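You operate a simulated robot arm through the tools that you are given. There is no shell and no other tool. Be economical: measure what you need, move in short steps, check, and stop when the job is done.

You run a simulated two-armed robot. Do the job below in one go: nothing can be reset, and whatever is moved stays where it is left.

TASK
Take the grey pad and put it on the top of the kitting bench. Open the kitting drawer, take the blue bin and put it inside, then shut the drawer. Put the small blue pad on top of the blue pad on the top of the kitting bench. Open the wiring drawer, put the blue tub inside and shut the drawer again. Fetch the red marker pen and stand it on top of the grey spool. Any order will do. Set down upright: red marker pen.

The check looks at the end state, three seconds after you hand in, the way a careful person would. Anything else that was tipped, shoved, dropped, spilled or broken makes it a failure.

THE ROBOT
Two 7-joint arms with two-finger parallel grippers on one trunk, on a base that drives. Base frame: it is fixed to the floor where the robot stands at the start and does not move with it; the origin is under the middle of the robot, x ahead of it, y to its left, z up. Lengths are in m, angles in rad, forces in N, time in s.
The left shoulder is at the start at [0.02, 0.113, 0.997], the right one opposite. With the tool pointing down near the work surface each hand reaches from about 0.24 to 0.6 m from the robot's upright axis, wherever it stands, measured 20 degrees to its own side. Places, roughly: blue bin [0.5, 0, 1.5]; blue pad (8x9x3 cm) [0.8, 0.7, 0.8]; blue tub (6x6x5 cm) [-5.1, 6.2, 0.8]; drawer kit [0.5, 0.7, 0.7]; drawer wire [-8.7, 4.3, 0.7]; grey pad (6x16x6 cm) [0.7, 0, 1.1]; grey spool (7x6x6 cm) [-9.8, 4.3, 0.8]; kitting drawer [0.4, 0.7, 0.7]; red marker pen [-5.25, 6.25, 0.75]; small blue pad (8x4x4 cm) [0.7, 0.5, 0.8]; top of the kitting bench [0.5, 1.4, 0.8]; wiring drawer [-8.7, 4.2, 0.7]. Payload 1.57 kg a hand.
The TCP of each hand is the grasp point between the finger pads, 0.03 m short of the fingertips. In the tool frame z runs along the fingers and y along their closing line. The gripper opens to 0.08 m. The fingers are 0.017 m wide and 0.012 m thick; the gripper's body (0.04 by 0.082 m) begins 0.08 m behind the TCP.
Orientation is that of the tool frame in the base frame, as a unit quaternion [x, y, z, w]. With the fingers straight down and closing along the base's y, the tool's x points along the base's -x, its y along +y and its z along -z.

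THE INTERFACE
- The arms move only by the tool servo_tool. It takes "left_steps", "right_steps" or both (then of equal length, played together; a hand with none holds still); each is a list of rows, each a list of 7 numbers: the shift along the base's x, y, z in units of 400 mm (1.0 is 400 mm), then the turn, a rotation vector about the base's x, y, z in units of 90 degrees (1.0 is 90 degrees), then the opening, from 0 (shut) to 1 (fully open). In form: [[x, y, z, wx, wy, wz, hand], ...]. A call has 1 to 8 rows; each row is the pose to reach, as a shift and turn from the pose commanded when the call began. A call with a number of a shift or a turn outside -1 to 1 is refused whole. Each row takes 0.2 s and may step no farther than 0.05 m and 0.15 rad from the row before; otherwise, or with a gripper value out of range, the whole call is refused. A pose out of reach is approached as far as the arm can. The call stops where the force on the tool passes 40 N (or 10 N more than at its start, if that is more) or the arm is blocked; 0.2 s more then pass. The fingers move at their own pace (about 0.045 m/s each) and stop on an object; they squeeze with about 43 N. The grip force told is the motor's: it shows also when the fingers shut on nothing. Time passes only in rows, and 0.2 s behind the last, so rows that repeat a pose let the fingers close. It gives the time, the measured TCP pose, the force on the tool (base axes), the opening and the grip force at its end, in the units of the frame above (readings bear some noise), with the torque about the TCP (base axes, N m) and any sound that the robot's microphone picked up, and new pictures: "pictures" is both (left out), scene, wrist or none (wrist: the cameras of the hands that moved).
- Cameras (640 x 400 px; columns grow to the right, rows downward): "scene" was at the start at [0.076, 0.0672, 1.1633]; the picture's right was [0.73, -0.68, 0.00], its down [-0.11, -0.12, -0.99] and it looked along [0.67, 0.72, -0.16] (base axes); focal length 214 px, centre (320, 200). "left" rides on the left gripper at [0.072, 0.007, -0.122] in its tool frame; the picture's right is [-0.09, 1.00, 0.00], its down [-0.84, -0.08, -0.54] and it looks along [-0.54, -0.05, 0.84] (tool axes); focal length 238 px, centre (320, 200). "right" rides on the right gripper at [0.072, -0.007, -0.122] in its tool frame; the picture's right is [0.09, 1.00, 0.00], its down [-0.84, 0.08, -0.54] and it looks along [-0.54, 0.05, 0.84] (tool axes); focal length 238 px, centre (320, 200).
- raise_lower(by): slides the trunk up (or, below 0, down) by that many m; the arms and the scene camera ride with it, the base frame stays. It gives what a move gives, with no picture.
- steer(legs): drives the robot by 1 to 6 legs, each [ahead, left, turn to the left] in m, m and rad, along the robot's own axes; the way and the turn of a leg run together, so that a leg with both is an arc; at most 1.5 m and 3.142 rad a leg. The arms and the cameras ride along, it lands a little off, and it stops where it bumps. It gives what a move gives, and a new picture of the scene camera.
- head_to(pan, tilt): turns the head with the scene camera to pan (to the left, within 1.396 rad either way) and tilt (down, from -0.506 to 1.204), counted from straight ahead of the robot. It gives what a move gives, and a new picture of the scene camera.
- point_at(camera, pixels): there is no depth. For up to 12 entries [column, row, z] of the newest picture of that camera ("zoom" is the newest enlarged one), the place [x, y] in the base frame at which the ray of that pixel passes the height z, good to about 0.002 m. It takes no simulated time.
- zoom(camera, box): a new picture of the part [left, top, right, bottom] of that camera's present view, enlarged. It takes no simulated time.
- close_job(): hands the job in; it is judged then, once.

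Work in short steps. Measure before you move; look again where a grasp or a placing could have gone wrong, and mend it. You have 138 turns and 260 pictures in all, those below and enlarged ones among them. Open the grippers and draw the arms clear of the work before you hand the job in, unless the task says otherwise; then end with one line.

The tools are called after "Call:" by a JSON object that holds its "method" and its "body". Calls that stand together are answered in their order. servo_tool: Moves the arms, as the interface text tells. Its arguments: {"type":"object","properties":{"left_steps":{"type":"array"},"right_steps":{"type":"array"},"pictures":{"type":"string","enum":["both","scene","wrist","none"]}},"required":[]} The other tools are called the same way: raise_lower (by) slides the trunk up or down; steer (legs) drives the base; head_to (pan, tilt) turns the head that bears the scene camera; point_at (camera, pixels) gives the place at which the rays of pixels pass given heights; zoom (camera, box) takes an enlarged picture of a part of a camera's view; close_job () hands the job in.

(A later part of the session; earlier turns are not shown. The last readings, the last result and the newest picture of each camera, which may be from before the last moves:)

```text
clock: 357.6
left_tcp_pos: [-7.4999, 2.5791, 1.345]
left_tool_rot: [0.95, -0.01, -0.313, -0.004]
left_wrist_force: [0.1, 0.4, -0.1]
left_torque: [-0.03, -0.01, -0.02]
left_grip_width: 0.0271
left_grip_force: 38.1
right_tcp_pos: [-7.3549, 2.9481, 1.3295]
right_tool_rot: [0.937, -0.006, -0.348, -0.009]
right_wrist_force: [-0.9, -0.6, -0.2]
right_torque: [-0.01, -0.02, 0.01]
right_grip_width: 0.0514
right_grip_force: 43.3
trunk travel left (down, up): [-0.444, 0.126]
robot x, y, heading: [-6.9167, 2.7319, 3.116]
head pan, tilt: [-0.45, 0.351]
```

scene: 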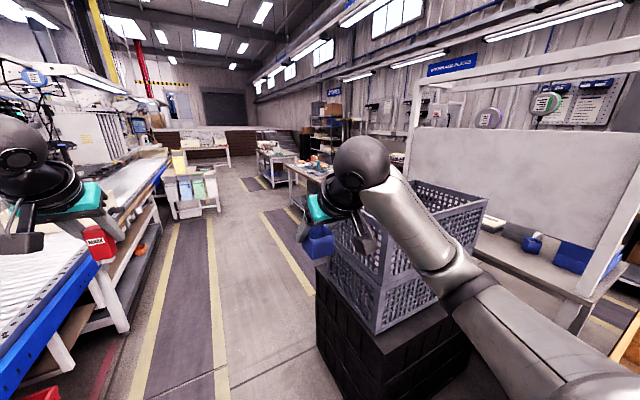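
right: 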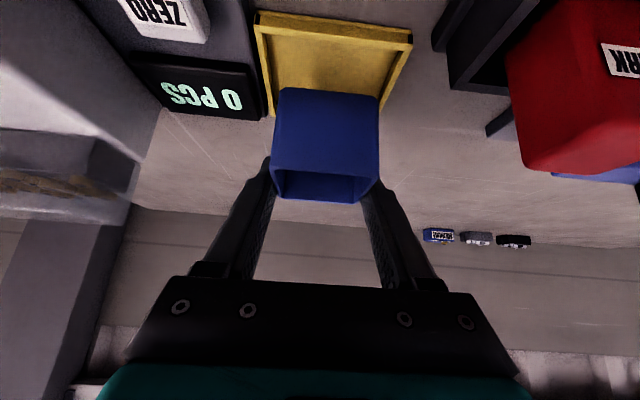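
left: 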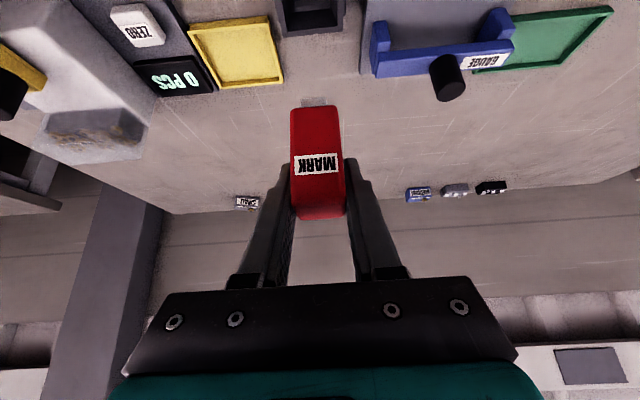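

The wiring bench is the one with wire-work beyond the bins (px (375,175) before). Drive 1.5 m further and look right.

Call:
{"method": "steer", "body": {"legs": [[0.0, 0.0, 0.026], [1.5, 0.0, 0.0]]}}

Call:
{"method": "head_to", "body": {"pan": -0.9, "tilt": 0.55}}

```text
clock: 365.4
left_tcp_pos: [-9.0159, 2.588, 1.3456]
left_tool_rot: [0.95, -0.006, -0.313, -0.003]
left_wrist_force: [0.1, 0.5, -0.9]
left_torque: [0.01, 0.04, -0.01]
left_grip_width: 0.027
left_grip_force: 37.7
right_tcp_pos: [-8.8718, 2.9592, 1.3304]
right_tool_rot: [0.938, -0.002, -0.347, -0.007]
right_wrist_force: [0.1, -0.7, -0.3]
right_torque: [-0.01, -0.02, 0.0]
right_grip_width: 0.0511
right_grip_force: 43.0
trunk travel left (down, up): [-0.444, 0.126]
robot x, y, heading: [-8.4317, 2.7506, 3.124]
head pan, tilt: [-0.45, 0.351]
```

scene: 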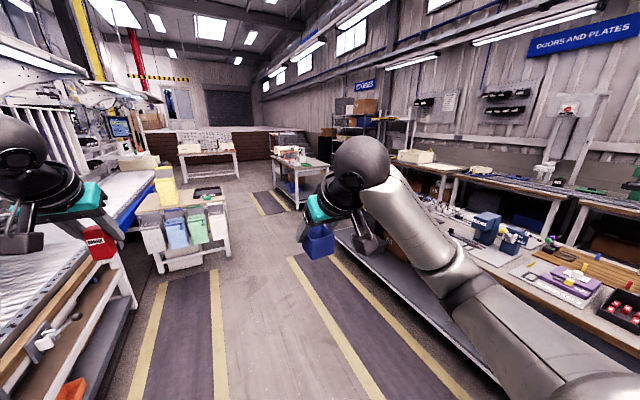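

```text
clock: 366.3
left_tcp_pos: [-9.0156, 2.5887, 1.3457]
left_tool_rot: [0.949, -0.006, -0.314, -0.002]
left_wrist_force: [0.0, 0.8, -0.5]
left_torque: [0.02, -0.01, 0.01]
left_grip_width: 0.0272
left_grip_force: 37.6
right_tcp_pos: [-8.8735, 2.9589, 1.3298]
right_tool_rot: [0.937, -0.001, -0.348, -0.006]
right_wrist_force: [0.7, -0.3, 0.1]
right_torque: [0.04, 0.02, -0.02]
right_grip_width: 0.0512
right_grip_force: 43.1
trunk travel left (down, up): [-0.444, 0.126]
robot x, y, heading: [-8.433, 2.7501, 3.125]
head pan, tilt: [-0.901, 0.55]
```

scene: 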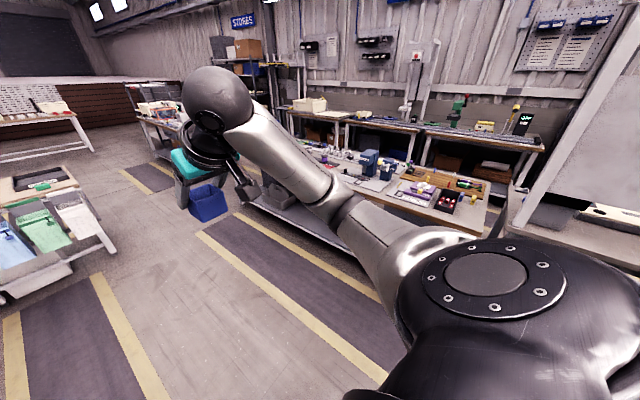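

Drive 1.2 m further to x≈−9.63 and turn right to face the wiring bench.

Call:
{"method": "steer", "body": {"legs": [[0.0, -0.1, 0.0], [1.2, 0.0, 0.0], [0.0, 0.0, -1.554]]}}

Call:
{"method": "head_to", "body": {"pan": 0.0, "tilt": 0.6}}

```text
clock: 377.0
left_tcp_pos: [-9.8181, 3.4443, 1.345]
left_tool_rot: [0.681, -0.662, -0.224, -0.218]
left_wrist_force: [-0.7, -0.5, -0.7]
left_torque: [0.02, 0.0, -0.05]
left_grip_width: 0.0272
left_grip_force: 37.2
right_tcp_pos: [-9.4415, 3.3171, 1.3292]
right_tool_rot: [0.675, -0.65, -0.246, -0.246]
right_wrist_force: [0.4, -0.9, 0.5]
right_torque: [-0.03, -0.01, 0.01]
right_grip_width: 0.0508
right_grip_force: 43.2
trunk travel left (down, up): [-0.444, 0.126]
robot x, y, heading: [-9.6362, 2.8642, 1.595]
head pan, tilt: [-0.901, 0.55]
```

scene: 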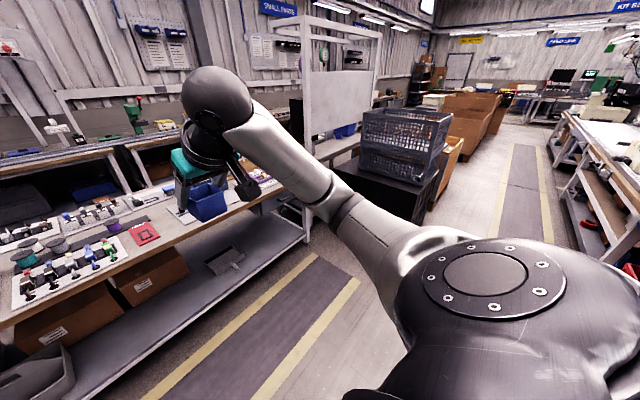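

```text
clock: 378.2
left_tcp_pos: [-9.8166, 3.4442, 1.3466]
left_tool_rot: [0.681, -0.662, -0.224, -0.219]
left_wrist_force: [0.3, 0.6, -1.7]
left_torque: [-0.01, -0.01, -0.02]
left_grip_width: 0.0274
left_grip_force: 37.7
right_tcp_pos: [-9.442, 3.3163, 1.3292]
right_tool_rot: [0.674, -0.651, -0.246, -0.247]
right_wrist_force: [0.4, -0.1, 0.2]
right_torque: [0.0, 0.0, 0.0]
right_grip_width: 0.0511
right_grip_force: 43.2
trunk travel left (down, up): [-0.444, 0.126]
robot x, y, heading: [-9.633, 2.8608, 1.595]
head pan, tilt: [0.0, 0.6]
```

scene: 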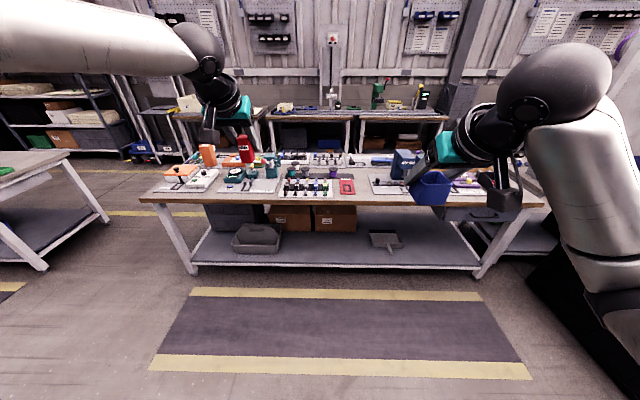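

Zooming on the bench top to find the grey spool, and measuring the bench edge.

Call:
{"method": "zoom", "body": {"camera": "scene", "box": [150, 130, 390, 210]}}

Call:
{"method": "point_at", "body": {"camera": "scene", "pixels": [[320, 199, 0.79], [145, 199, 0.79], [540, 203, 0.79], [305, 175, 0.8], [234, 176, 0.8]]}}

```text
2.67 times, centred on (270, 170) of scene
```

zoom: 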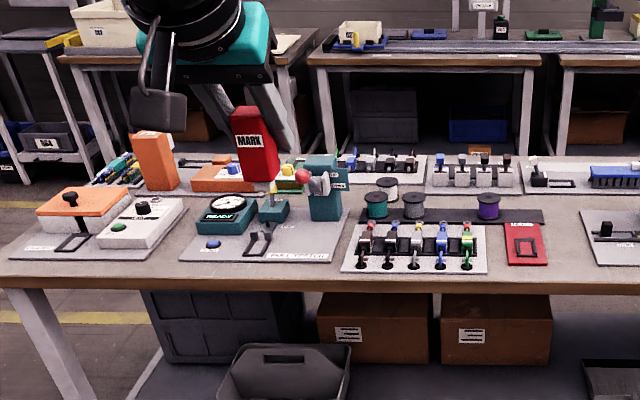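

```text
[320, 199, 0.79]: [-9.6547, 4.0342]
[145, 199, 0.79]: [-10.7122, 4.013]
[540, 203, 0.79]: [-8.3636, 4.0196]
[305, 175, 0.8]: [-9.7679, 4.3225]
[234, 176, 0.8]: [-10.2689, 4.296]
```

The grey spool is at zoom (413,205) → about (−9.77, 4.32). I'll drive up to the bench (y≈3.66), and lower the trunk by 0.27 m.

Call:
{"method": "steer", "body": {"legs": [[0.0, 0.0, -0.024], [0.79, 0.0, 0.0]]}}

Call:
{"method": "raise_lower", "body": {"by": -0.27}}

Call:
{"method": "head_to", "body": {"pan": 0.2, "tilt": 0.6}}

Call:
{"method": "zoom", "body": {"camera": "scene", "box": [220, 120, 420, 260]}}

```text
clock: 382.7
left_tcp_pos: [-9.7953, 4.2283, 1.3458]
left_tool_rot: [-0.671, 0.672, 0.22, 0.222]
left_wrist_force: [0.9, 0.1, 0.1]
left_torque: [0.0, -0.04, 0.03]
left_grip_width: 0.027
left_grip_force: 37.8
right_tcp_pos: [-9.4229, 4.0907, 1.33]
right_tool_rot: [0.665, -0.661, -0.242, -0.25]
right_wrist_force: [1.0, -0.8, 0.0]
right_torque: [0.02, -0.01, -0.01]
right_grip_width: 0.0512
right_grip_force: 42.5
trunk travel left (down, up): [-0.444, 0.126]
robot x, y, heading: [-9.6323, 3.6405, 1.557]
head pan, tilt: [0.0, 0.6]
```

scene: 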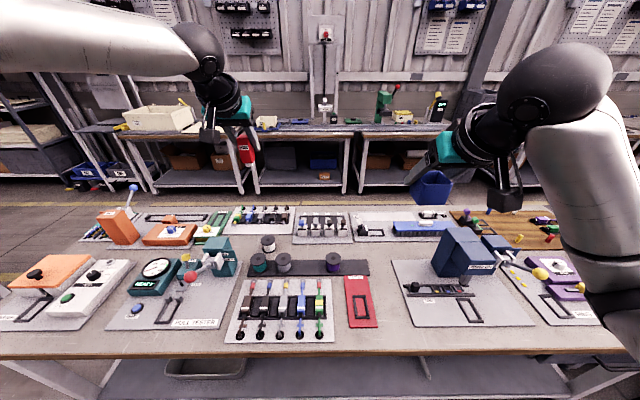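

```text
clock: 385.4
left_tcp_pos: [-9.7959, 4.2284, 1.0769]
left_tool_rot: [-0.671, 0.672, 0.22, 0.223]
left_wrist_force: [0.5, 0.1, -0.8]
left_torque: [-0.02, -0.03, 0.01]
left_grip_width: 0.0268
left_grip_force: 38.3
right_tcp_pos: [-9.4229, 4.09, 1.0604]
right_tool_rot: [0.665, -0.661, -0.243, -0.25]
right_wrist_force: [-0.5, 0.3, 0.1]
right_torque: [-0.02, 0.03, 0.01]
right_grip_width: 0.0509
right_grip_force: 43.5
trunk travel left (down, up): [-0.174, 0.396]
robot x, y, heading: [-9.6317, 3.6444, 1.564]
head pan, tilt: [0.0, 0.6]
```

```text
clock: 386.2
left_tcp_pos: [-9.7953, 4.2283, 1.0761]
left_tool_rot: [-0.671, 0.672, 0.221, 0.222]
left_wrist_force: [0.2, -0.2, -1.0]
left_torque: [0.0, 0.0, 0.0]
left_grip_width: 0.0271
left_grip_force: 37.9
right_tcp_pos: [-9.4234, 4.0904, 1.0595]
right_tool_rot: [0.666, -0.66, -0.243, -0.249]
right_wrist_force: [-0.8, 0.1, 0.2]
right_torque: [0.01, 0.04, 0.0]
right_grip_width: 0.0512
right_grip_force: 43.3
trunk travel left (down, up): [-0.174, 0.396]
robot x, y, heading: [-9.6321, 3.6452, 1.561]
head pan, tilt: [0.201, 0.6]
```

scene: 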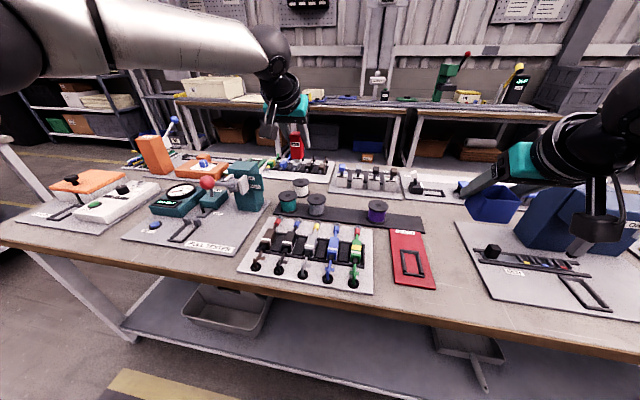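

```text
2.86 times, centred on (320, 190) of scene
```

zoom: 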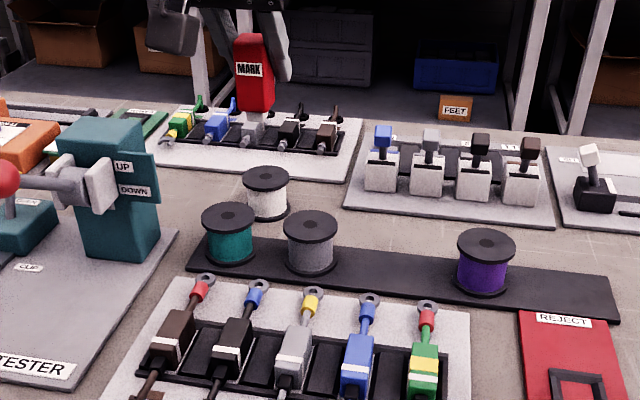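

The grey spool is the one at zoom (312,228), with a flat black top flange. Getting the left wrist view and its rays.

Call:
{"method": "servo_tool", "body": {"left_steps": [[0, 0, 0, 0, 0, 0, 0]], "pictures": "wrist"}}

Call:
{"method": "point_at", "body": {"camera": "scene", "pixels": [[317.2, 199.1, 0.9], [317.2, 199.1, 0.85], [317.2, 199.1, 0.83], [308, 199, 0.85], [326, 199, 0.85]]}}

Call:
{"method": "zoom", "body": {"camera": "left", "box": [200, 0, 440, 150]}}

```text
clock: 386.6
left_tcp_pos: [-9.7954, 4.2288, 1.0755]
left_tool_rot: [-0.671, 0.673, 0.22, 0.222]
left_wrist_force: [-0.2, 0.4, -0.1]
left_torque: [-0.01, 0.04, 0.01]
left_grip_width: 0.027
left_grip_force: 37.9
right_tcp_pos: [-9.4235, 4.0897, 1.0597]
right_tool_rot: [0.665, -0.661, -0.242, -0.249]
right_wrist_force: [-0.1, 0.2, -1.4]
right_torque: [0.0, 0.03, 0.03]
right_grip_width: 0.051
right_grip_force: 43.0
trunk travel left (down, up): [-0.174, 0.396]
robot x, y, heading: [-9.632, 3.6424, 1.564]
head pan, tilt: [0.201, 0.6]
```

left: 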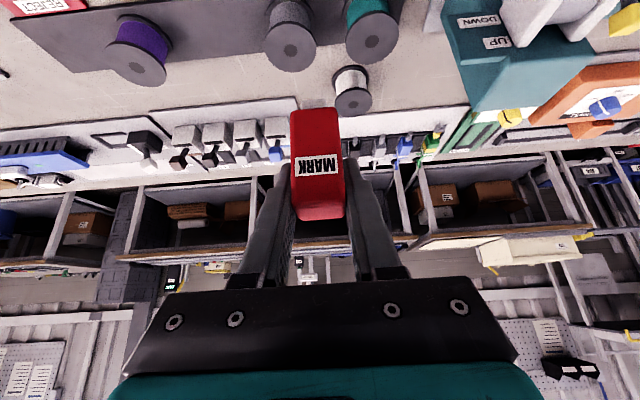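

```text
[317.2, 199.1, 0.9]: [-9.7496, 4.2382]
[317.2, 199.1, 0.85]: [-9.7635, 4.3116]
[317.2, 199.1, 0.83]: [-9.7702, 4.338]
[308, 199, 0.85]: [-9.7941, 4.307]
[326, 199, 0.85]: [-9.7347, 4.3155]
```

```text
2.67 times, centred on (320, 75) of left
```

zoom: 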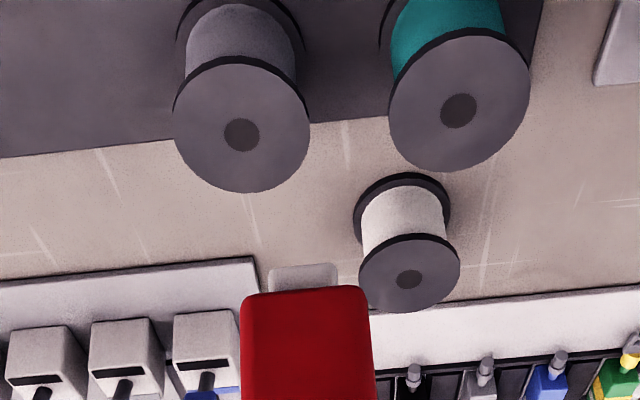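

Flange centre is at left px (290.4, 48.0); get its ray and intersect with the scene ray.

Call:
{"method": "point_at", "body": {"camera": "left", "pixels": [[290.4, 48, 0.9], [290.4, 48, 0.85], [290.4, 48, 0.83], [265, 45, 0.85], [316, 45, 0.85]]}}

Call:
{"method": "zoom", "body": {"camera": "scene", "box": [220, 100, 340, 200]}}

```text
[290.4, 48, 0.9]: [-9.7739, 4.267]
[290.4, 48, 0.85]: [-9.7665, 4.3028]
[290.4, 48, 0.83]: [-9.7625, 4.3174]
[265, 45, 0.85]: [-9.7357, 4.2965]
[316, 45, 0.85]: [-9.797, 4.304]
```

```text
4.00 times, centred on (280, 150) of scene
```

zoom: 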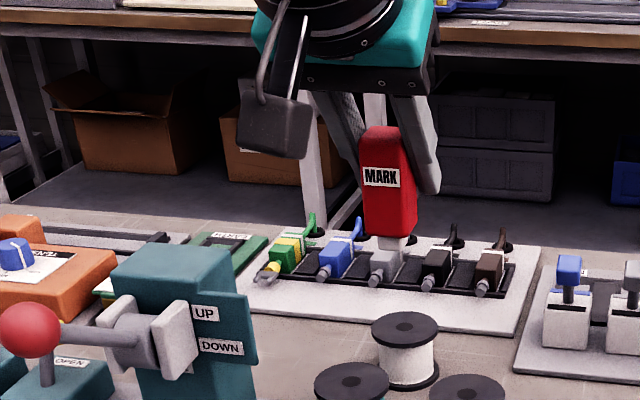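

Spool top centre ≈(−9.765, 4.294, 0.862). Now find the pen's bottom height: ray of the nib's bottom (scene px (298,165.5)) with pen at y≈4.239.

Call:
{"method": "point_at", "body": {"camera": "scene", "pixels": [[298, 165.5, 1.02], [298, 165.5, 1.0], [298, 165.5, 0.98], [296, 132.5, 1.08], [296, 132.5, 1.06]]}}

Call:
{"method": "point_at", "body": {"camera": "left", "pixels": [[315, 101, 1.0], [315, 101, 0.99], [315, 108, 1.0], [318, 218, 1.07]]}}

```text
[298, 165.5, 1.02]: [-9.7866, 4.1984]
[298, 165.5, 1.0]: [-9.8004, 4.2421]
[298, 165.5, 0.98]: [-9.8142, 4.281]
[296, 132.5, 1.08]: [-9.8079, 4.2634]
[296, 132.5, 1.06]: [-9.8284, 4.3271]
```

```text
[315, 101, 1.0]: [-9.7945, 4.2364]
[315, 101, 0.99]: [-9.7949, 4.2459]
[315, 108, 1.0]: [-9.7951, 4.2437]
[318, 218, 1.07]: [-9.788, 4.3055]
```

Nib bottom is 7.5 cm below the TCP, pen axis at TCP+(0, 0.0115). Move to hover: TCP (−9.7655, 4.2825, 0.965), then check.

Call:
{"method": "servo_tool", "body": {"left_steps": [[0.025, 0.045, -0.04, 0, 0, 0, 0], [0.05, 0.09, -0.1, 0, 0, 0, 0], [0.075, 0.134, -0.18, 0, 0, 0, 0], [0.075, 0.134, -0.24, 0, 0, 0, 0], [0.075, 0.134, -0.275, 0, 0, 0, 0]], "pictures": "both"}}

Call:
{"method": "zoom", "body": {"camera": "scene", "box": [270, 140, 370, 230]}}

Call:
{"method": "zoom", "body": {"camera": "left", "box": [230, 40, 410, 190]}}

```text
clock: 387.8
left_tcp_pos: [-9.7879, 4.2443, 0.9793]
left_tool_rot: [-0.671, 0.672, 0.221, 0.222]
left_wrist_force: [0.1, -0.1, -0.5]
left_torque: [0.01, 0.01, -0.04]
left_grip_width: 0.0273
left_grip_force: 37.8
left hand out of reach, approached as far as the arm can: row 2, 3, 4, 5
right_tcp_pos: [-9.4223, 4.0884, 1.0596]
right_tool_rot: [0.665, -0.661, -0.242, -0.249]
right_wrist_force: [-1.0, 0.0, 0.2]
right_torque: [-0.01, 0.0, -0.01]
right_grip_width: 0.0512
right_grip_force: 43.0
trunk travel left (down, up): [-0.174, 0.396]
robot x, y, heading: [-9.631, 3.645, 1.565]
head pan, tilt: [0.201, 0.6]
```

scene: 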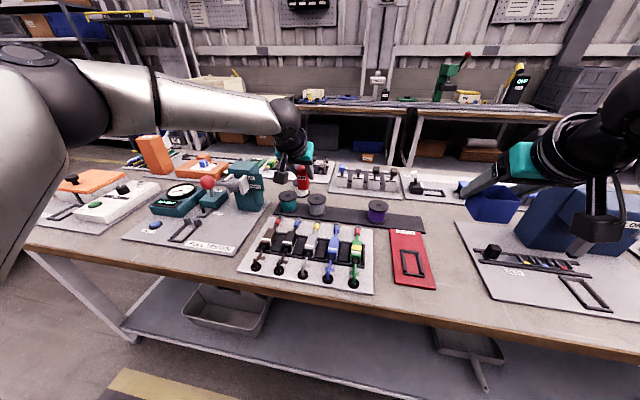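
left: 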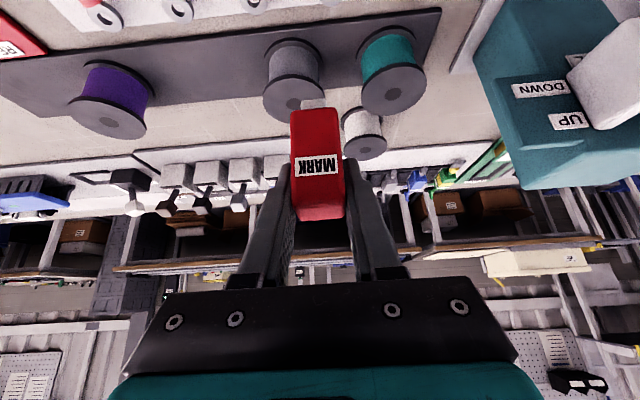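

```text
4.44 times, centred on (320, 185) of scene
```

zoom: 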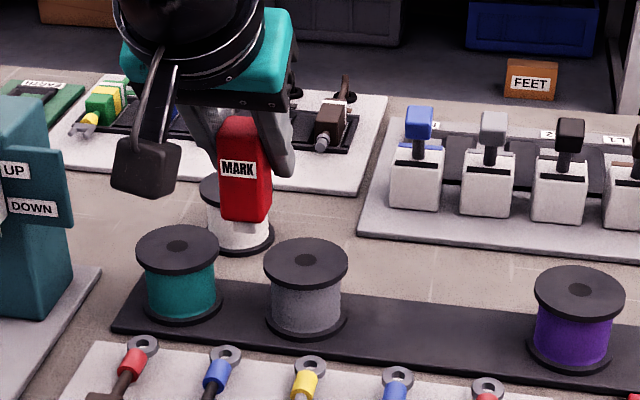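

```text
2.67 times, centred on (320, 115) of left
```

zoom: 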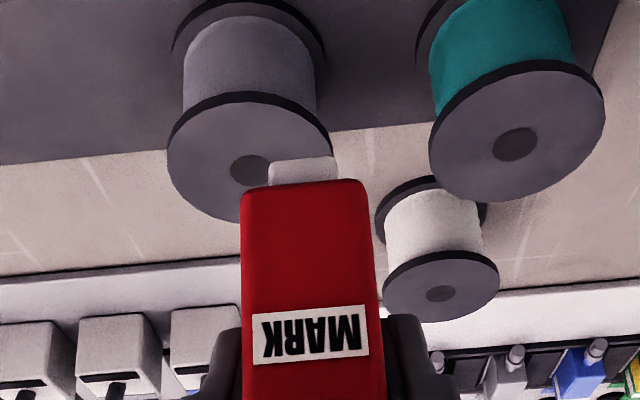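

At the reach limit; the remaining offset is +2.2 cm in x and +3.9 cm in y. I'll make exactly that shift with the base (still ≈0.33 m from the bench edge, as was fine before).

Call:
{"method": "steer", "body": {"legs": [[0.04, -0.022, 0.0]]}}

Call:
{"method": "servo_tool", "body": {"left_steps": [[0, 0, 0, 0, 0, 0, 0]], "pictures": "both"}}

Call:
{"method": "zoom", "body": {"camera": "scene", "box": [260, 140, 360, 230]}}

Call:
{"method": "zoom", "body": {"camera": "left", "box": [230, 40, 410, 190]}}

```text
clock: 388.7
left_tcp_pos: [-9.7671, 4.2842, 0.9788]
left_tool_rot: [-0.671, 0.672, 0.221, 0.222]
left_wrist_force: [-0.2, 0.7, -0.4]
left_torque: [0.01, 0.03, 0.0]
left_grip_width: 0.0271
left_grip_force: 38.2
right_tcp_pos: [-9.4022, 4.1306, 1.0584]
right_tool_rot: [0.665, -0.661, -0.241, -0.249]
right_wrist_force: [0.7, 0.8, -0.2]
right_torque: [-0.01, 0.02, -0.01]
right_grip_width: 0.0512
right_grip_force: 42.6
trunk travel left (down, up): [-0.174, 0.396]
robot x, y, heading: [-9.6088, 3.6816, 1.561]
head pan, tilt: [0.201, 0.6]
```

scene: 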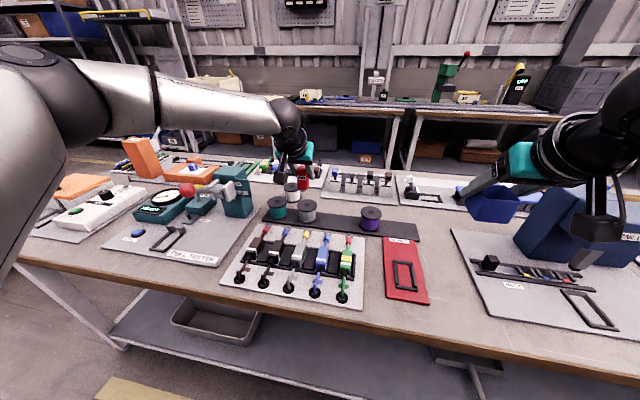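

```text
clock: 389.1
left_tcp_pos: [-9.7675, 4.2841, 0.9786]
left_tool_rot: [0.672, -0.671, -0.221, -0.222]
left_wrist_force: [0.2, -0.3, 0.0]
left_torque: [-0.03, 0.0, 0.02]
left_grip_width: 0.0271
left_grip_force: 37.6
right_tcp_pos: [-9.4019, 4.1308, 1.0601]
right_tool_rot: [0.665, -0.661, -0.242, -0.251]
right_wrist_force: [-0.2, 0.7, 0.3]
right_torque: [-0.01, -0.01, -0.01]
right_grip_width: 0.0508
right_grip_force: 42.7
trunk travel left (down, up): [-0.174, 0.396]
robot x, y, heading: [-9.6089, 3.6787, 1.561]
head pan, tilt: [0.201, 0.6]
```

scene: 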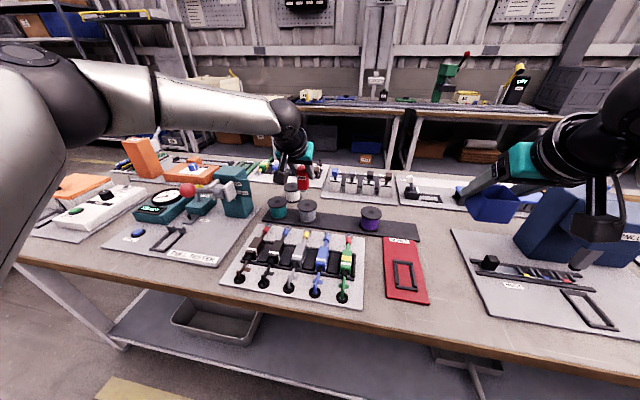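
left: 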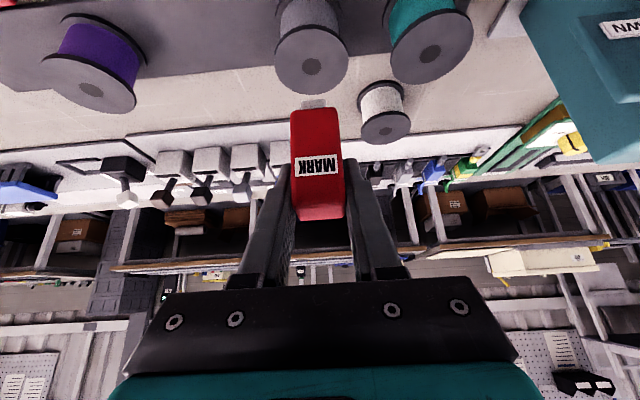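

```text
4.44 times, centred on (310, 185) of scene
```

zoom: 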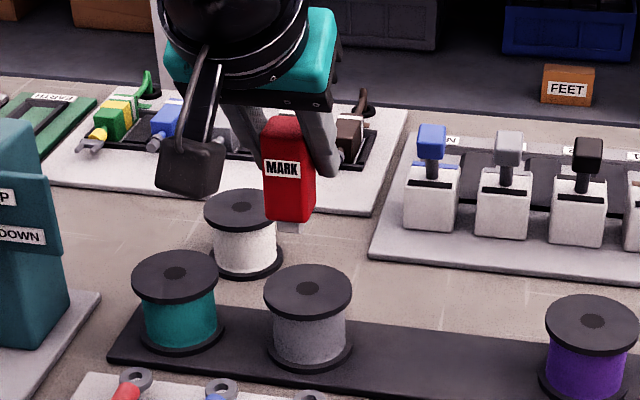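

```text
2.67 times, centred on (320, 115) of left
```

zoom: 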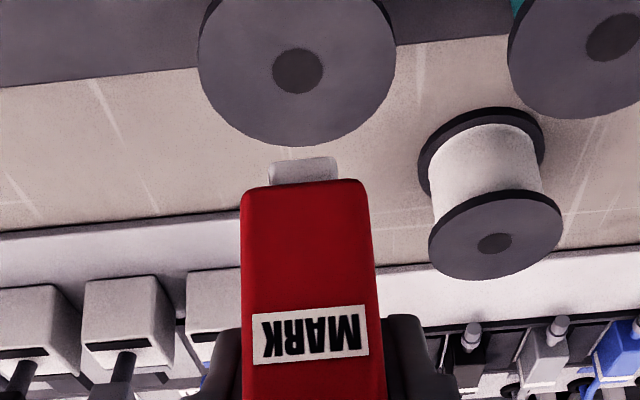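

Re-measuring the spool centre (scene px (307.3,204.6), left px (311.4,66.6)) and nib from the new pose.

Call:
{"method": "point_at", "body": {"camera": "scene", "pixels": [[307.3, 204.6, 0.88], [307.3, 204.6, 0.86], [307.3, 204.6, 0.84], [303.2, 191.5, 0.9], [303.2, 191.5, 0.91]]}}

Call:
{"method": "point_at", "body": {"camera": "left", "pixels": [[311.4, 66.6, 0.88], [311.4, 66.6, 0.86], [311.4, 66.6, 0.84], [313.8, 99.5, 0.9], [313.8, 108, 0.9]]}}

```text
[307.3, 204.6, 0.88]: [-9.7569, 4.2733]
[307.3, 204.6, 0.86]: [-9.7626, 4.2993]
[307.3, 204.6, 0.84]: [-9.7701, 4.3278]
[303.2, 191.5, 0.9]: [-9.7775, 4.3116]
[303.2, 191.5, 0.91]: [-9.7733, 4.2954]
```

```text
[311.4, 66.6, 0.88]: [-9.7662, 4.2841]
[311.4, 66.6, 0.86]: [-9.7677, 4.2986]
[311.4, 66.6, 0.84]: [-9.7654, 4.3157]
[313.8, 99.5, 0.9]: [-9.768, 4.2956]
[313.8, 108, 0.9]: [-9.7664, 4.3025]
```

Spool top centre (−9.765, 4.299, 0.860); pen axis ≈(−9.768, 4.30), nib bottom ≈0.904 — aligned. I'll lower with the trunk (purely vertical): 3.6 cm, then small steps.

Call:
{"method": "raise_lower", "body": {"by": -0.036}}

Call:
{"method": "servo_tool", "body": {"left_steps": [[0, 0, 0, 0, 0, 0, 0]], "pictures": "both"}}

Call:
{"method": "zoom", "body": {"camera": "scene", "box": [260, 140, 360, 230]}}

Call:
{"method": "zoom", "body": {"camera": "left", "box": [230, 40, 410, 190]}}

```text
clock: 389.9
left_tcp_pos: [-9.7685, 4.283, 0.9434]
left_tool_rot: [-0.671, 0.672, 0.221, 0.223]
left_wrist_force: [-0.6, -0.3, -0.2]
left_torque: [0.0, 0.0, 0.03]
left_grip_width: 0.0271
left_grip_force: 37.6
right_tcp_pos: [-9.4012, 4.1289, 1.0227]
right_tool_rot: [0.665, -0.661, -0.242, -0.249]
right_wrist_force: [-0.3, -0.1, -0.4]
right_torque: [-0.03, 0.0, -0.04]
right_grip_width: 0.0508
right_grip_force: 43.0
trunk travel left (down, up): [-0.138, 0.432]
robot x, y, heading: [-9.6102, 3.6869, 1.562]
head pan, tilt: [0.201, 0.6]
```

```text
clock: 390.3
left_tcp_pos: [-9.7666, 4.2838, 0.9446]
left_tool_rot: [-0.671, 0.672, 0.222, 0.223]
left_wrist_force: [-0.4, -0.6, -0.4]
left_torque: [-0.01, -0.01, 0.03]
left_grip_width: 0.0272
left_grip_force: 37.4
right_tcp_pos: [-9.4019, 4.1295, 1.023]
right_tool_rot: [0.665, -0.661, -0.242, -0.25]
right_wrist_force: [1.2, 0.3, -0.9]
right_torque: [0.01, 0.0, 0.02]
right_grip_width: 0.0509
right_grip_force: 43.3
trunk travel left (down, up): [-0.138, 0.432]
robot x, y, heading: [-9.6078, 3.6858, 1.566]
head pan, tilt: [0.201, 0.6]
```

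scene: 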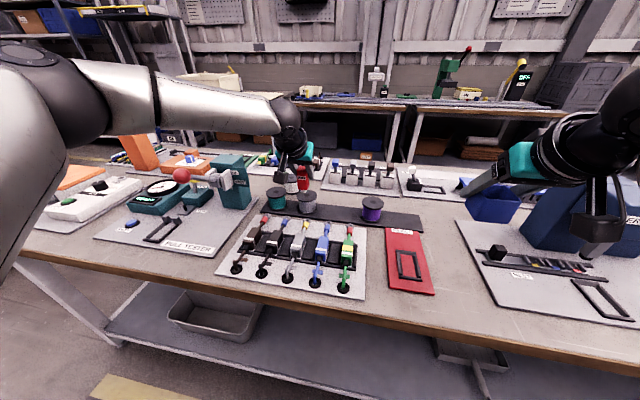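
left: 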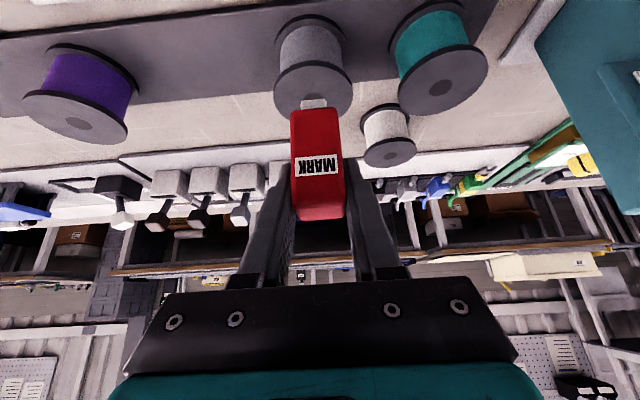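

```text
4.44 times, centred on (310, 185) of scene
```

zoom: 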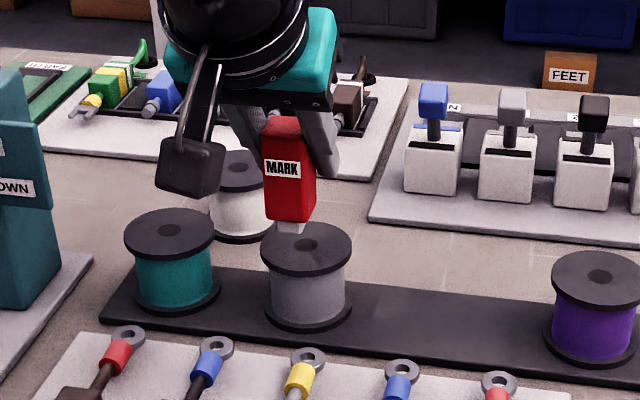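

```text
2.67 times, centred on (320, 115) of left
```

zoom: 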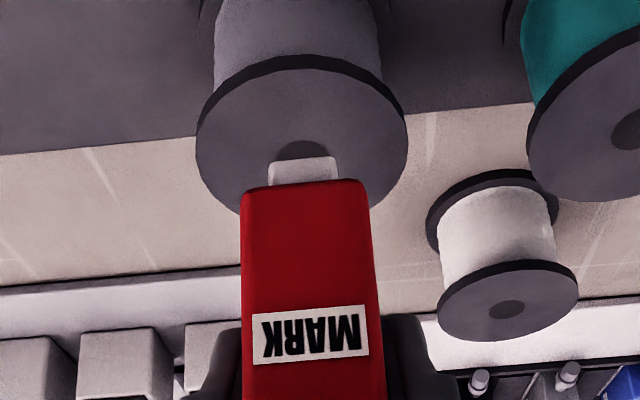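

Left view: hub and nib converge (x aligned, y within a few mm at contact). Lowering the trunk in small steps until contact is felt.

Call:
{"method": "raise_lower", "body": {"by": -0.006}}

Call:
{"method": "raise_lower", "body": {"by": -0.003}}

Call:
{"method": "zoom", "body": {"camera": "scene", "box": [270, 160, 340, 220]}}

Call:
{"method": "zoom", "body": {"camera": "left", "box": [230, 40, 410, 190]}}

```text
clock: 390.8
left_tcp_pos: [-9.7671, 4.2845, 0.9374]
left_tool_rot: [-0.671, 0.672, 0.222, 0.223]
left_wrist_force: [-0.5, 0.3, -0.7]
left_torque: [-0.02, 0.03, -0.01]
left_grip_width: 0.0273
left_grip_force: 37.8
right_tcp_pos: [-9.4006, 4.1295, 1.0175]
right_tool_rot: [0.665, -0.661, -0.242, -0.25]
right_wrist_force: [0.4, -0.1, -1.0]
right_torque: [-0.02, -0.01, 0.03]
right_grip_width: 0.051
right_grip_force: 43.5
trunk travel left (down, up): [-0.132, 0.438]
robot x, y, heading: [-9.6079, 3.6839, 1.558]
head pan, tilt: [0.201, 0.6]
```

```text
clock: 391.4
left_tcp_pos: [-9.7682, 4.2831, 0.9349]
left_tool_rot: [-0.671, 0.672, 0.221, 0.222]
left_wrist_force: [-0.2, -1.1, -0.8]
left_torque: [-0.06, -0.01, 0.0]
left_grip_width: 0.027
left_grip_force: 37.8
right_tcp_pos: [-9.4013, 4.1294, 1.0148]
right_tool_rot: [0.665, -0.661, -0.242, -0.25]
right_wrist_force: [-0.4, -0.6, -0.2]
right_torque: [0.0, 0.0, -0.01]
right_grip_width: 0.0509
right_grip_force: 42.7
trunk travel left (down, up): [-0.129, 0.441]
robot x, y, heading: [-9.6107, 3.6848, 1.563]
head pan, tilt: [0.201, 0.6]
```

```text
6.67 times, centred on (305, 190) of scene
```

zoom: 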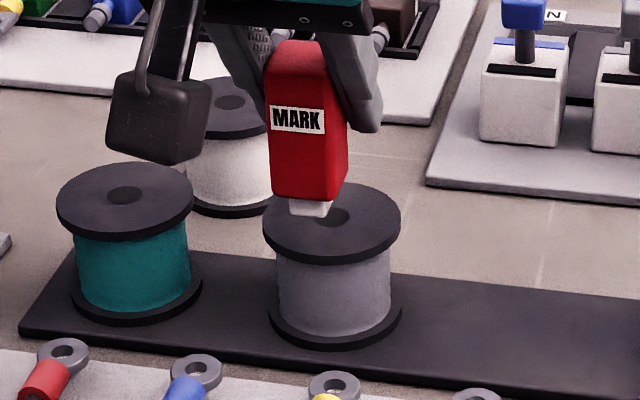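

```text
2.67 times, centred on (320, 115) of left
```

zoom: 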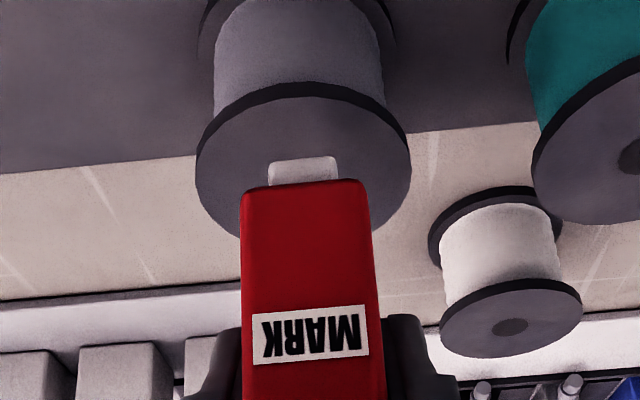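

No contact yet; by triangulation about 9 mm remain. Continue in 3–4 mm steps.

Call:
{"method": "raise_lower", "body": {"by": -0.004}}

Call:
{"method": "raise_lower", "body": {"by": -0.003}}

Call:
{"method": "raise_lower", "body": {"by": -0.002}}

```text
clock: 391.9
left_tcp_pos: [-9.7681, 4.2831, 0.9296]
left_tool_rot: [-0.671, 0.672, 0.221, 0.222]
left_wrist_force: [-0.2, -0.6, -0.3]
left_torque: [0.0, 0.03, 0.02]
left_grip_width: 0.027
left_grip_force: 38.0
right_tcp_pos: [-9.4012, 4.1292, 1.0105]
right_tool_rot: [0.664, -0.661, -0.242, -0.25]
right_wrist_force: [0.8, -0.7, -0.7]
right_torque: [0.01, -0.01, 0.04]
right_grip_width: 0.0509
right_grip_force: 43.2
trunk travel left (down, up): [-0.125, 0.445]
robot x, y, heading: [-9.6081, 3.6833, 1.559]
head pan, tilt: [0.201, 0.6]
```

```text
clock: 392.4
left_tcp_pos: [-9.7679, 4.2831, 0.9275]
left_tool_rot: [-0.671, 0.672, 0.222, 0.223]
left_wrist_force: [-0.2, 0.1, -1.6]
left_torque: [-0.02, -0.02, 0.03]
left_grip_width: 0.0271
left_grip_force: 37.8
right_tcp_pos: [-9.4016, 4.1291, 1.0068]
right_tool_rot: [0.666, -0.66, -0.243, -0.249]
right_wrist_force: [0.0, -0.1, -0.9]
right_torque: [0.0, 0.03, -0.04]
right_grip_width: 0.0509
right_grip_force: 43.2
trunk travel left (down, up): [-0.122, 0.448]
robot x, y, heading: [-9.6088, 3.6868, 1.56]
head pan, tilt: [0.201, 0.6]
```

```text
clock: 392.9
left_tcp_pos: [-9.7678, 4.2829, 0.9266]
left_tool_rot: [-0.671, 0.672, 0.222, 0.222]
left_wrist_force: [-1.3, 0.0, 0.8]
left_torque: [-0.02, -0.01, -0.03]
left_grip_width: 0.0272
left_grip_force: 37.6
right_tcp_pos: [-9.4018, 4.1302, 1.0043]
right_tool_rot: [0.665, -0.661, -0.243, -0.25]
right_wrist_force: [-0.3, 0.2, -0.1]
right_torque: [0.01, 0.01, 0.01]
right_grip_width: 0.0509
right_grip_force: 42.7
trunk travel left (down, up): [-0.12, 0.45]
robot x, y, heading: [-9.6052, 3.6832, 1.562]
head pan, tilt: [0.201, 0.6]
```

Maybe just touching. Checking closely with zooms and two more 2 mm steps.

Call:
{"method": "raise_lower", "body": {"by": -0.002}}

Call:
{"method": "raise_lower", "body": {"by": -0.002}}

Call:
{"method": "zoom", "body": {"camera": "scene", "box": [280, 160, 330, 210]}}

Call:
{"method": "zoom", "body": {"camera": "left", "box": [270, 60, 370, 140]}}

```text
clock: 393.4
left_tcp_pos: [-9.7672, 4.2839, 0.9234]
left_tool_rot: [-0.671, 0.672, 0.221, 0.223]
left_wrist_force: [0.8, 0.0, -1.1]
left_torque: [0.0, 0.03, 0.02]
left_grip_width: 0.0273
left_grip_force: 37.2
right_tcp_pos: [-9.4011, 4.1292, 1.003]
right_tool_rot: [0.666, -0.66, -0.243, -0.249]
right_wrist_force: [0.9, -0.6, -1.0]
right_torque: [-0.01, 0.01, -0.04]
right_grip_width: 0.0512
right_grip_force: 43.4
trunk travel left (down, up): [-0.118, 0.452]
robot x, y, heading: [-9.6115, 3.6836, 1.564]
head pan, tilt: [0.201, 0.6]
```

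```text
clock: 394.0
left_tcp_pos: [-9.7675, 4.284, 0.9214]
left_tool_rot: [0.672, -0.671, -0.221, -0.222]
left_wrist_force: [-0.1, -0.2, 0.1]
left_torque: [-0.01, 0.02, 0.0]
left_grip_width: 0.0272
left_grip_force: 38.1
right_tcp_pos: [-9.4017, 4.1295, 1.001]
right_tool_rot: [0.665, -0.661, -0.241, -0.25]
right_wrist_force: [0.2, -0.3, 0.5]
right_torque: [-0.02, 0.0, -0.02]
right_grip_width: 0.0511
right_grip_force: 42.6
trunk travel left (down, up): [-0.116, 0.454]
robot x, y, heading: [-9.6068, 3.6867, 1.556]
head pan, tilt: [0.201, 0.6]
```

```text
8.00 times, centred on (305, 185) of scene
```

zoom: 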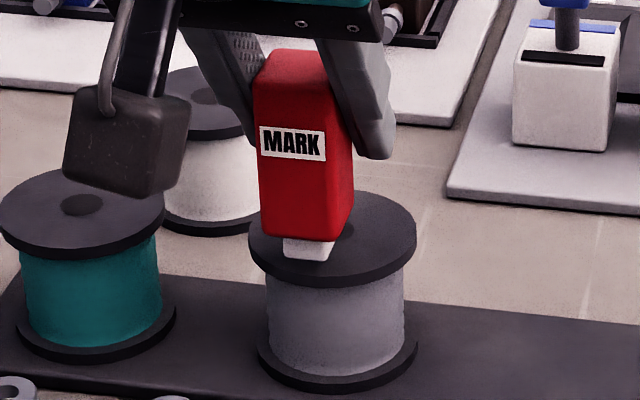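

```text
5.00 times, centred on (320, 100) of left
```

zoom: 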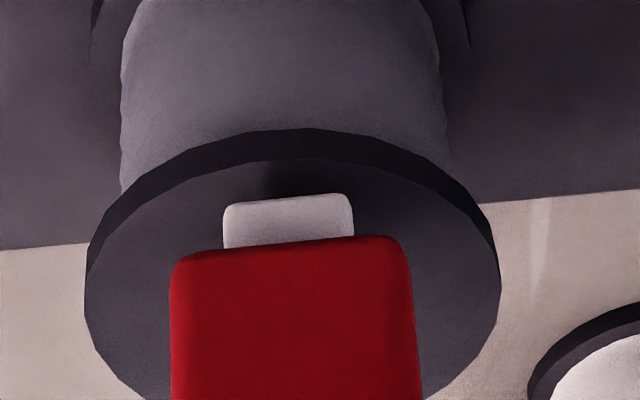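

The nib is about to touch, but ~1.2 cm short of the centre in y and ~5 mm in −x. I'll lift 5 mm, nudge the base 1.1 cm ahead and 4 mm right, then lower again.

Call:
{"method": "raise_lower", "body": {"by": 0.005}}

Call:
{"method": "steer", "body": {"legs": [[0.011, -0.004, 0.0]]}}

Call:
{"method": "raise_lower", "body": {"by": -0.006}}

Call:
{"method": "raise_lower", "body": {"by": -0.002}}

Call:
{"method": "raise_lower", "body": {"by": -0.002}}

Call:
{"method": "zoom", "body": {"camera": "scene", "box": [280, 160, 330, 210]}}

Call:
{"method": "zoom", "body": {"camera": "left", "box": [270, 60, 370, 140]}}

```text
clock: 394.5
left_tcp_pos: [-9.767, 4.2833, 0.9265]
left_tool_rot: [-0.671, 0.672, 0.22, 0.223]
left_wrist_force: [0.1, 0.7, -0.5]
left_torque: [-0.03, 0.0, -0.01]
left_grip_width: 0.0273
left_grip_force: 37.5
right_tcp_pos: [-9.4025, 4.1297, 1.0056]
right_tool_rot: [0.665, -0.661, -0.242, -0.25]
right_wrist_force: [0.1, 0.3, -0.2]
right_torque: [0.01, 0.0, -0.04]
right_grip_width: 0.0507
right_grip_force: 43.5
trunk travel left (down, up): [-0.121, 0.449]
robot x, y, heading: [-9.6084, 3.6833, 1.561]
head pan, tilt: [0.201, 0.6]
```

```text
clock: 395.3
left_tcp_pos: [-9.7637, 4.295, 0.9264]
left_tool_rot: [-0.671, 0.672, 0.221, 0.222]
left_wrist_force: [0.4, 0.5, -0.2]
left_torque: [0.01, 0.0, 0.01]
left_grip_width: 0.0269
left_grip_force: 38.0
right_tcp_pos: [-9.3961, 4.1404, 1.0059]
right_tool_rot: [0.665, -0.661, -0.242, -0.249]
right_wrist_force: [-0.8, -0.9, -0.7]
right_torque: [0.0, 0.01, -0.02]
right_grip_width: 0.0509
right_grip_force: 43.5
trunk travel left (down, up): [-0.121, 0.449]
robot x, y, heading: [-9.5999, 3.6936, 1.562]
head pan, tilt: [0.201, 0.6]
```

scene: 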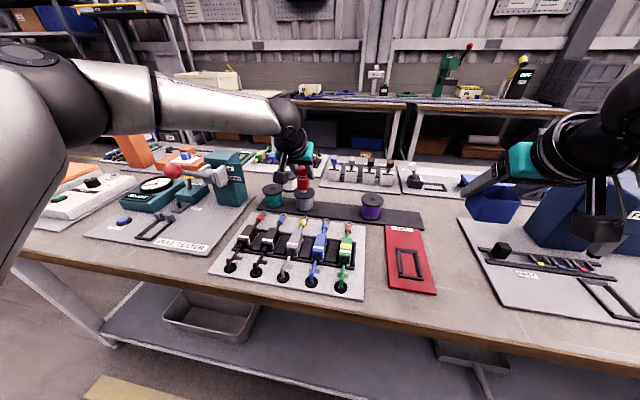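

```text
clock: 395.8
left_tcp_pos: [-9.7627, 4.2948, 0.9208]
left_tool_rot: [-0.671, 0.672, 0.221, 0.222]
left_wrist_force: [-0.4, -0.1, -0.8]
left_torque: [0.01, 0.0, 0.02]
left_grip_width: 0.0271
left_grip_force: 37.9
right_tcp_pos: [-9.3979, 4.1406, 1.0001]
right_tool_rot: [0.665, -0.66, -0.243, -0.25]
right_wrist_force: [0.3, 0.2, 0.0]
right_torque: [0.0, -0.02, -0.05]
right_grip_width: 0.051
right_grip_force: 42.9
trunk travel left (down, up): [-0.115, 0.455]
robot x, y, heading: [-9.6046, 3.6953, 1.565]
head pan, tilt: [0.201, 0.6]
```

```text
clock: 396.3
left_tcp_pos: [-9.7634, 4.2938, 0.9181]
left_tool_rot: [0.672, -0.671, -0.221, -0.222]
left_wrist_force: [-0.7, 0.9, -0.7]
left_torque: [-0.03, 0.01, 0.0]
left_grip_width: 0.0272
left_grip_force: 37.8
right_tcp_pos: [-9.3971, 4.1402, 0.9975]
right_tool_rot: [0.665, -0.661, -0.242, -0.249]
right_wrist_force: [0.4, 0.4, -0.9]
right_torque: [0.0, -0.02, -0.03]
right_grip_width: 0.051
right_grip_force: 42.8
trunk travel left (down, up): [-0.113, 0.457]
robot x, y, heading: [-9.607, 3.6973, 1.563]
head pan, tilt: [0.201, 0.6]
```

```text
clock: 396.9
left_tcp_pos: [-9.7625, 4.294, 0.9164]
left_tool_rot: [0.672, -0.671, -0.221, -0.222]
left_wrist_force: [-0.5, 0.5, -0.8]
left_torque: [-0.03, 0.01, -0.02]
left_grip_width: 0.0268
left_grip_force: 37.5
right_tcp_pos: [-9.397, 4.1393, 0.9965]
right_tool_rot: [0.665, -0.661, -0.242, -0.249]
right_wrist_force: [-0.4, 0.5, -0.4]
right_torque: [-0.01, 0.05, 0.01]
right_grip_width: 0.051
right_grip_force: 43.2
trunk travel left (down, up): [-0.111, 0.459]
robot x, y, heading: [-9.6018, 3.6932, 1.558]
head pan, tilt: [0.201, 0.6]
```

```text
8.00 times, centred on (305, 185) of scene
```

zoom: 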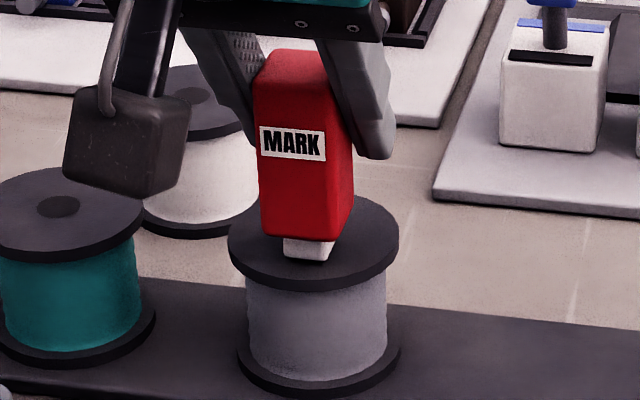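

```text
5.00 times, centred on (320, 100) of left
```

zoom: 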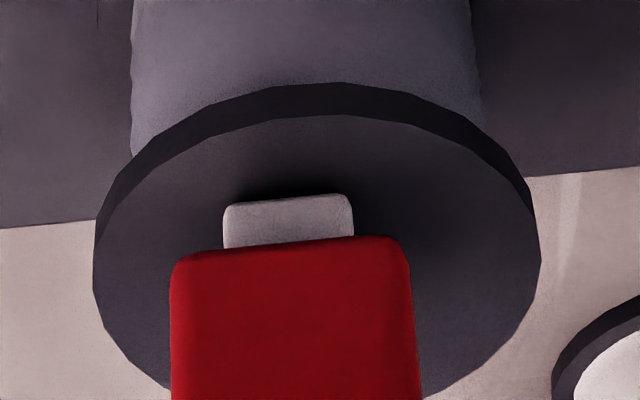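

Now well centred. Continue down in 2 mm steps until the force shows contact.

Call:
{"method": "raise_lower", "body": {"by": -0.002}}

Call:
{"method": "raise_lower", "body": {"by": -0.002}}

Call:
{"method": "raise_lower", "body": {"by": -0.002}}

Call:
{"method": "zoom", "body": {"camera": "scene", "box": [280, 160, 330, 210]}}

```text
clock: 397.4
left_tcp_pos: [-9.7636, 4.2944, 0.9136]
left_tool_rot: [-0.671, 0.672, 0.221, 0.223]
left_wrist_force: [0.3, -0.4, -0.9]
left_torque: [-0.01, 0.02, 0.02]
left_grip_width: 0.0271
left_grip_force: 37.8
right_tcp_pos: [-9.3967, 4.1404, 0.9936]
right_tool_rot: [0.665, -0.661, -0.243, -0.249]
right_wrist_force: [0.3, -0.7, -0.8]
right_torque: [-0.01, 0.0, -0.04]
right_grip_width: 0.0512
right_grip_force: 42.8
trunk travel left (down, up): [-0.109, 0.461]
robot x, y, heading: [-9.6021, 3.6982, 1.564]
head pan, tilt: [0.201, 0.6]
```

```text
clock: 397.9
left_tcp_pos: [-9.7636, 4.2943, 0.9137]
left_tool_rot: [-0.67, 0.672, 0.222, 0.225]
left_wrist_force: [-0.7, -1.8, 8.7]
left_torque: [-0.18, 0.07, 0.01]
left_grip_width: 0.0273
left_grip_force: 37.4
right_tcp_pos: [-9.3982, 4.1411, 0.9934]
right_tool_rot: [0.665, -0.661, -0.243, -0.249]
right_wrist_force: [0.3, -0.3, 0.2]
right_torque: [0.01, 0.02, 0.02]
right_grip_width: 0.0511
right_grip_force: 43.4
trunk travel left (down, up): [-0.107, 0.463]
robot x, y, heading: [-9.6058, 3.6929, 1.564]
head pan, tilt: [0.201, 0.6]
```

```text
clock: 398.4
left_tcp_pos: [-9.7646, 4.2942, 0.9133]
left_tool_rot: [-0.67, 0.67, 0.224, 0.226]
left_wrist_force: [-1.6, -2.4, 19.3]
left_torque: [-0.35, 0.1, 0.0]
left_grip_width: 0.0271
left_grip_force: 37.5
right_tcp_pos: [-9.3978, 4.1388, 0.9911]
right_tool_rot: [0.665, -0.66, -0.243, -0.25]
right_wrist_force: [0.2, -0.3, -0.7]
right_torque: [-0.01, -0.01, 0.01]
right_grip_width: 0.0508
right_grip_force: 43.0
trunk travel left (down, up): [-0.105, 0.465]
robot x, y, heading: [-9.6, 3.6955, 1.562]
head pan, tilt: [0.201, 0.6]
```

```text
8.00 times, centred on (305, 185) of scene
```

zoom: 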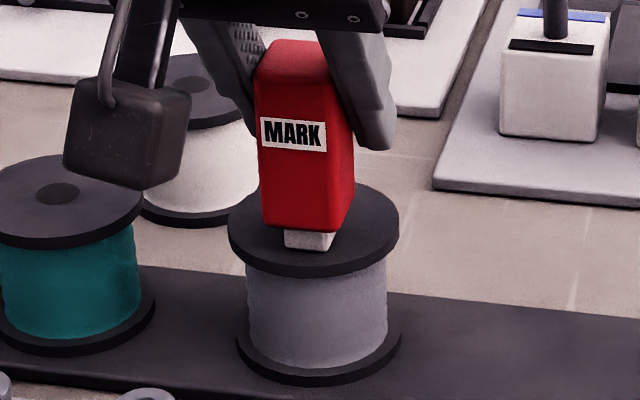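

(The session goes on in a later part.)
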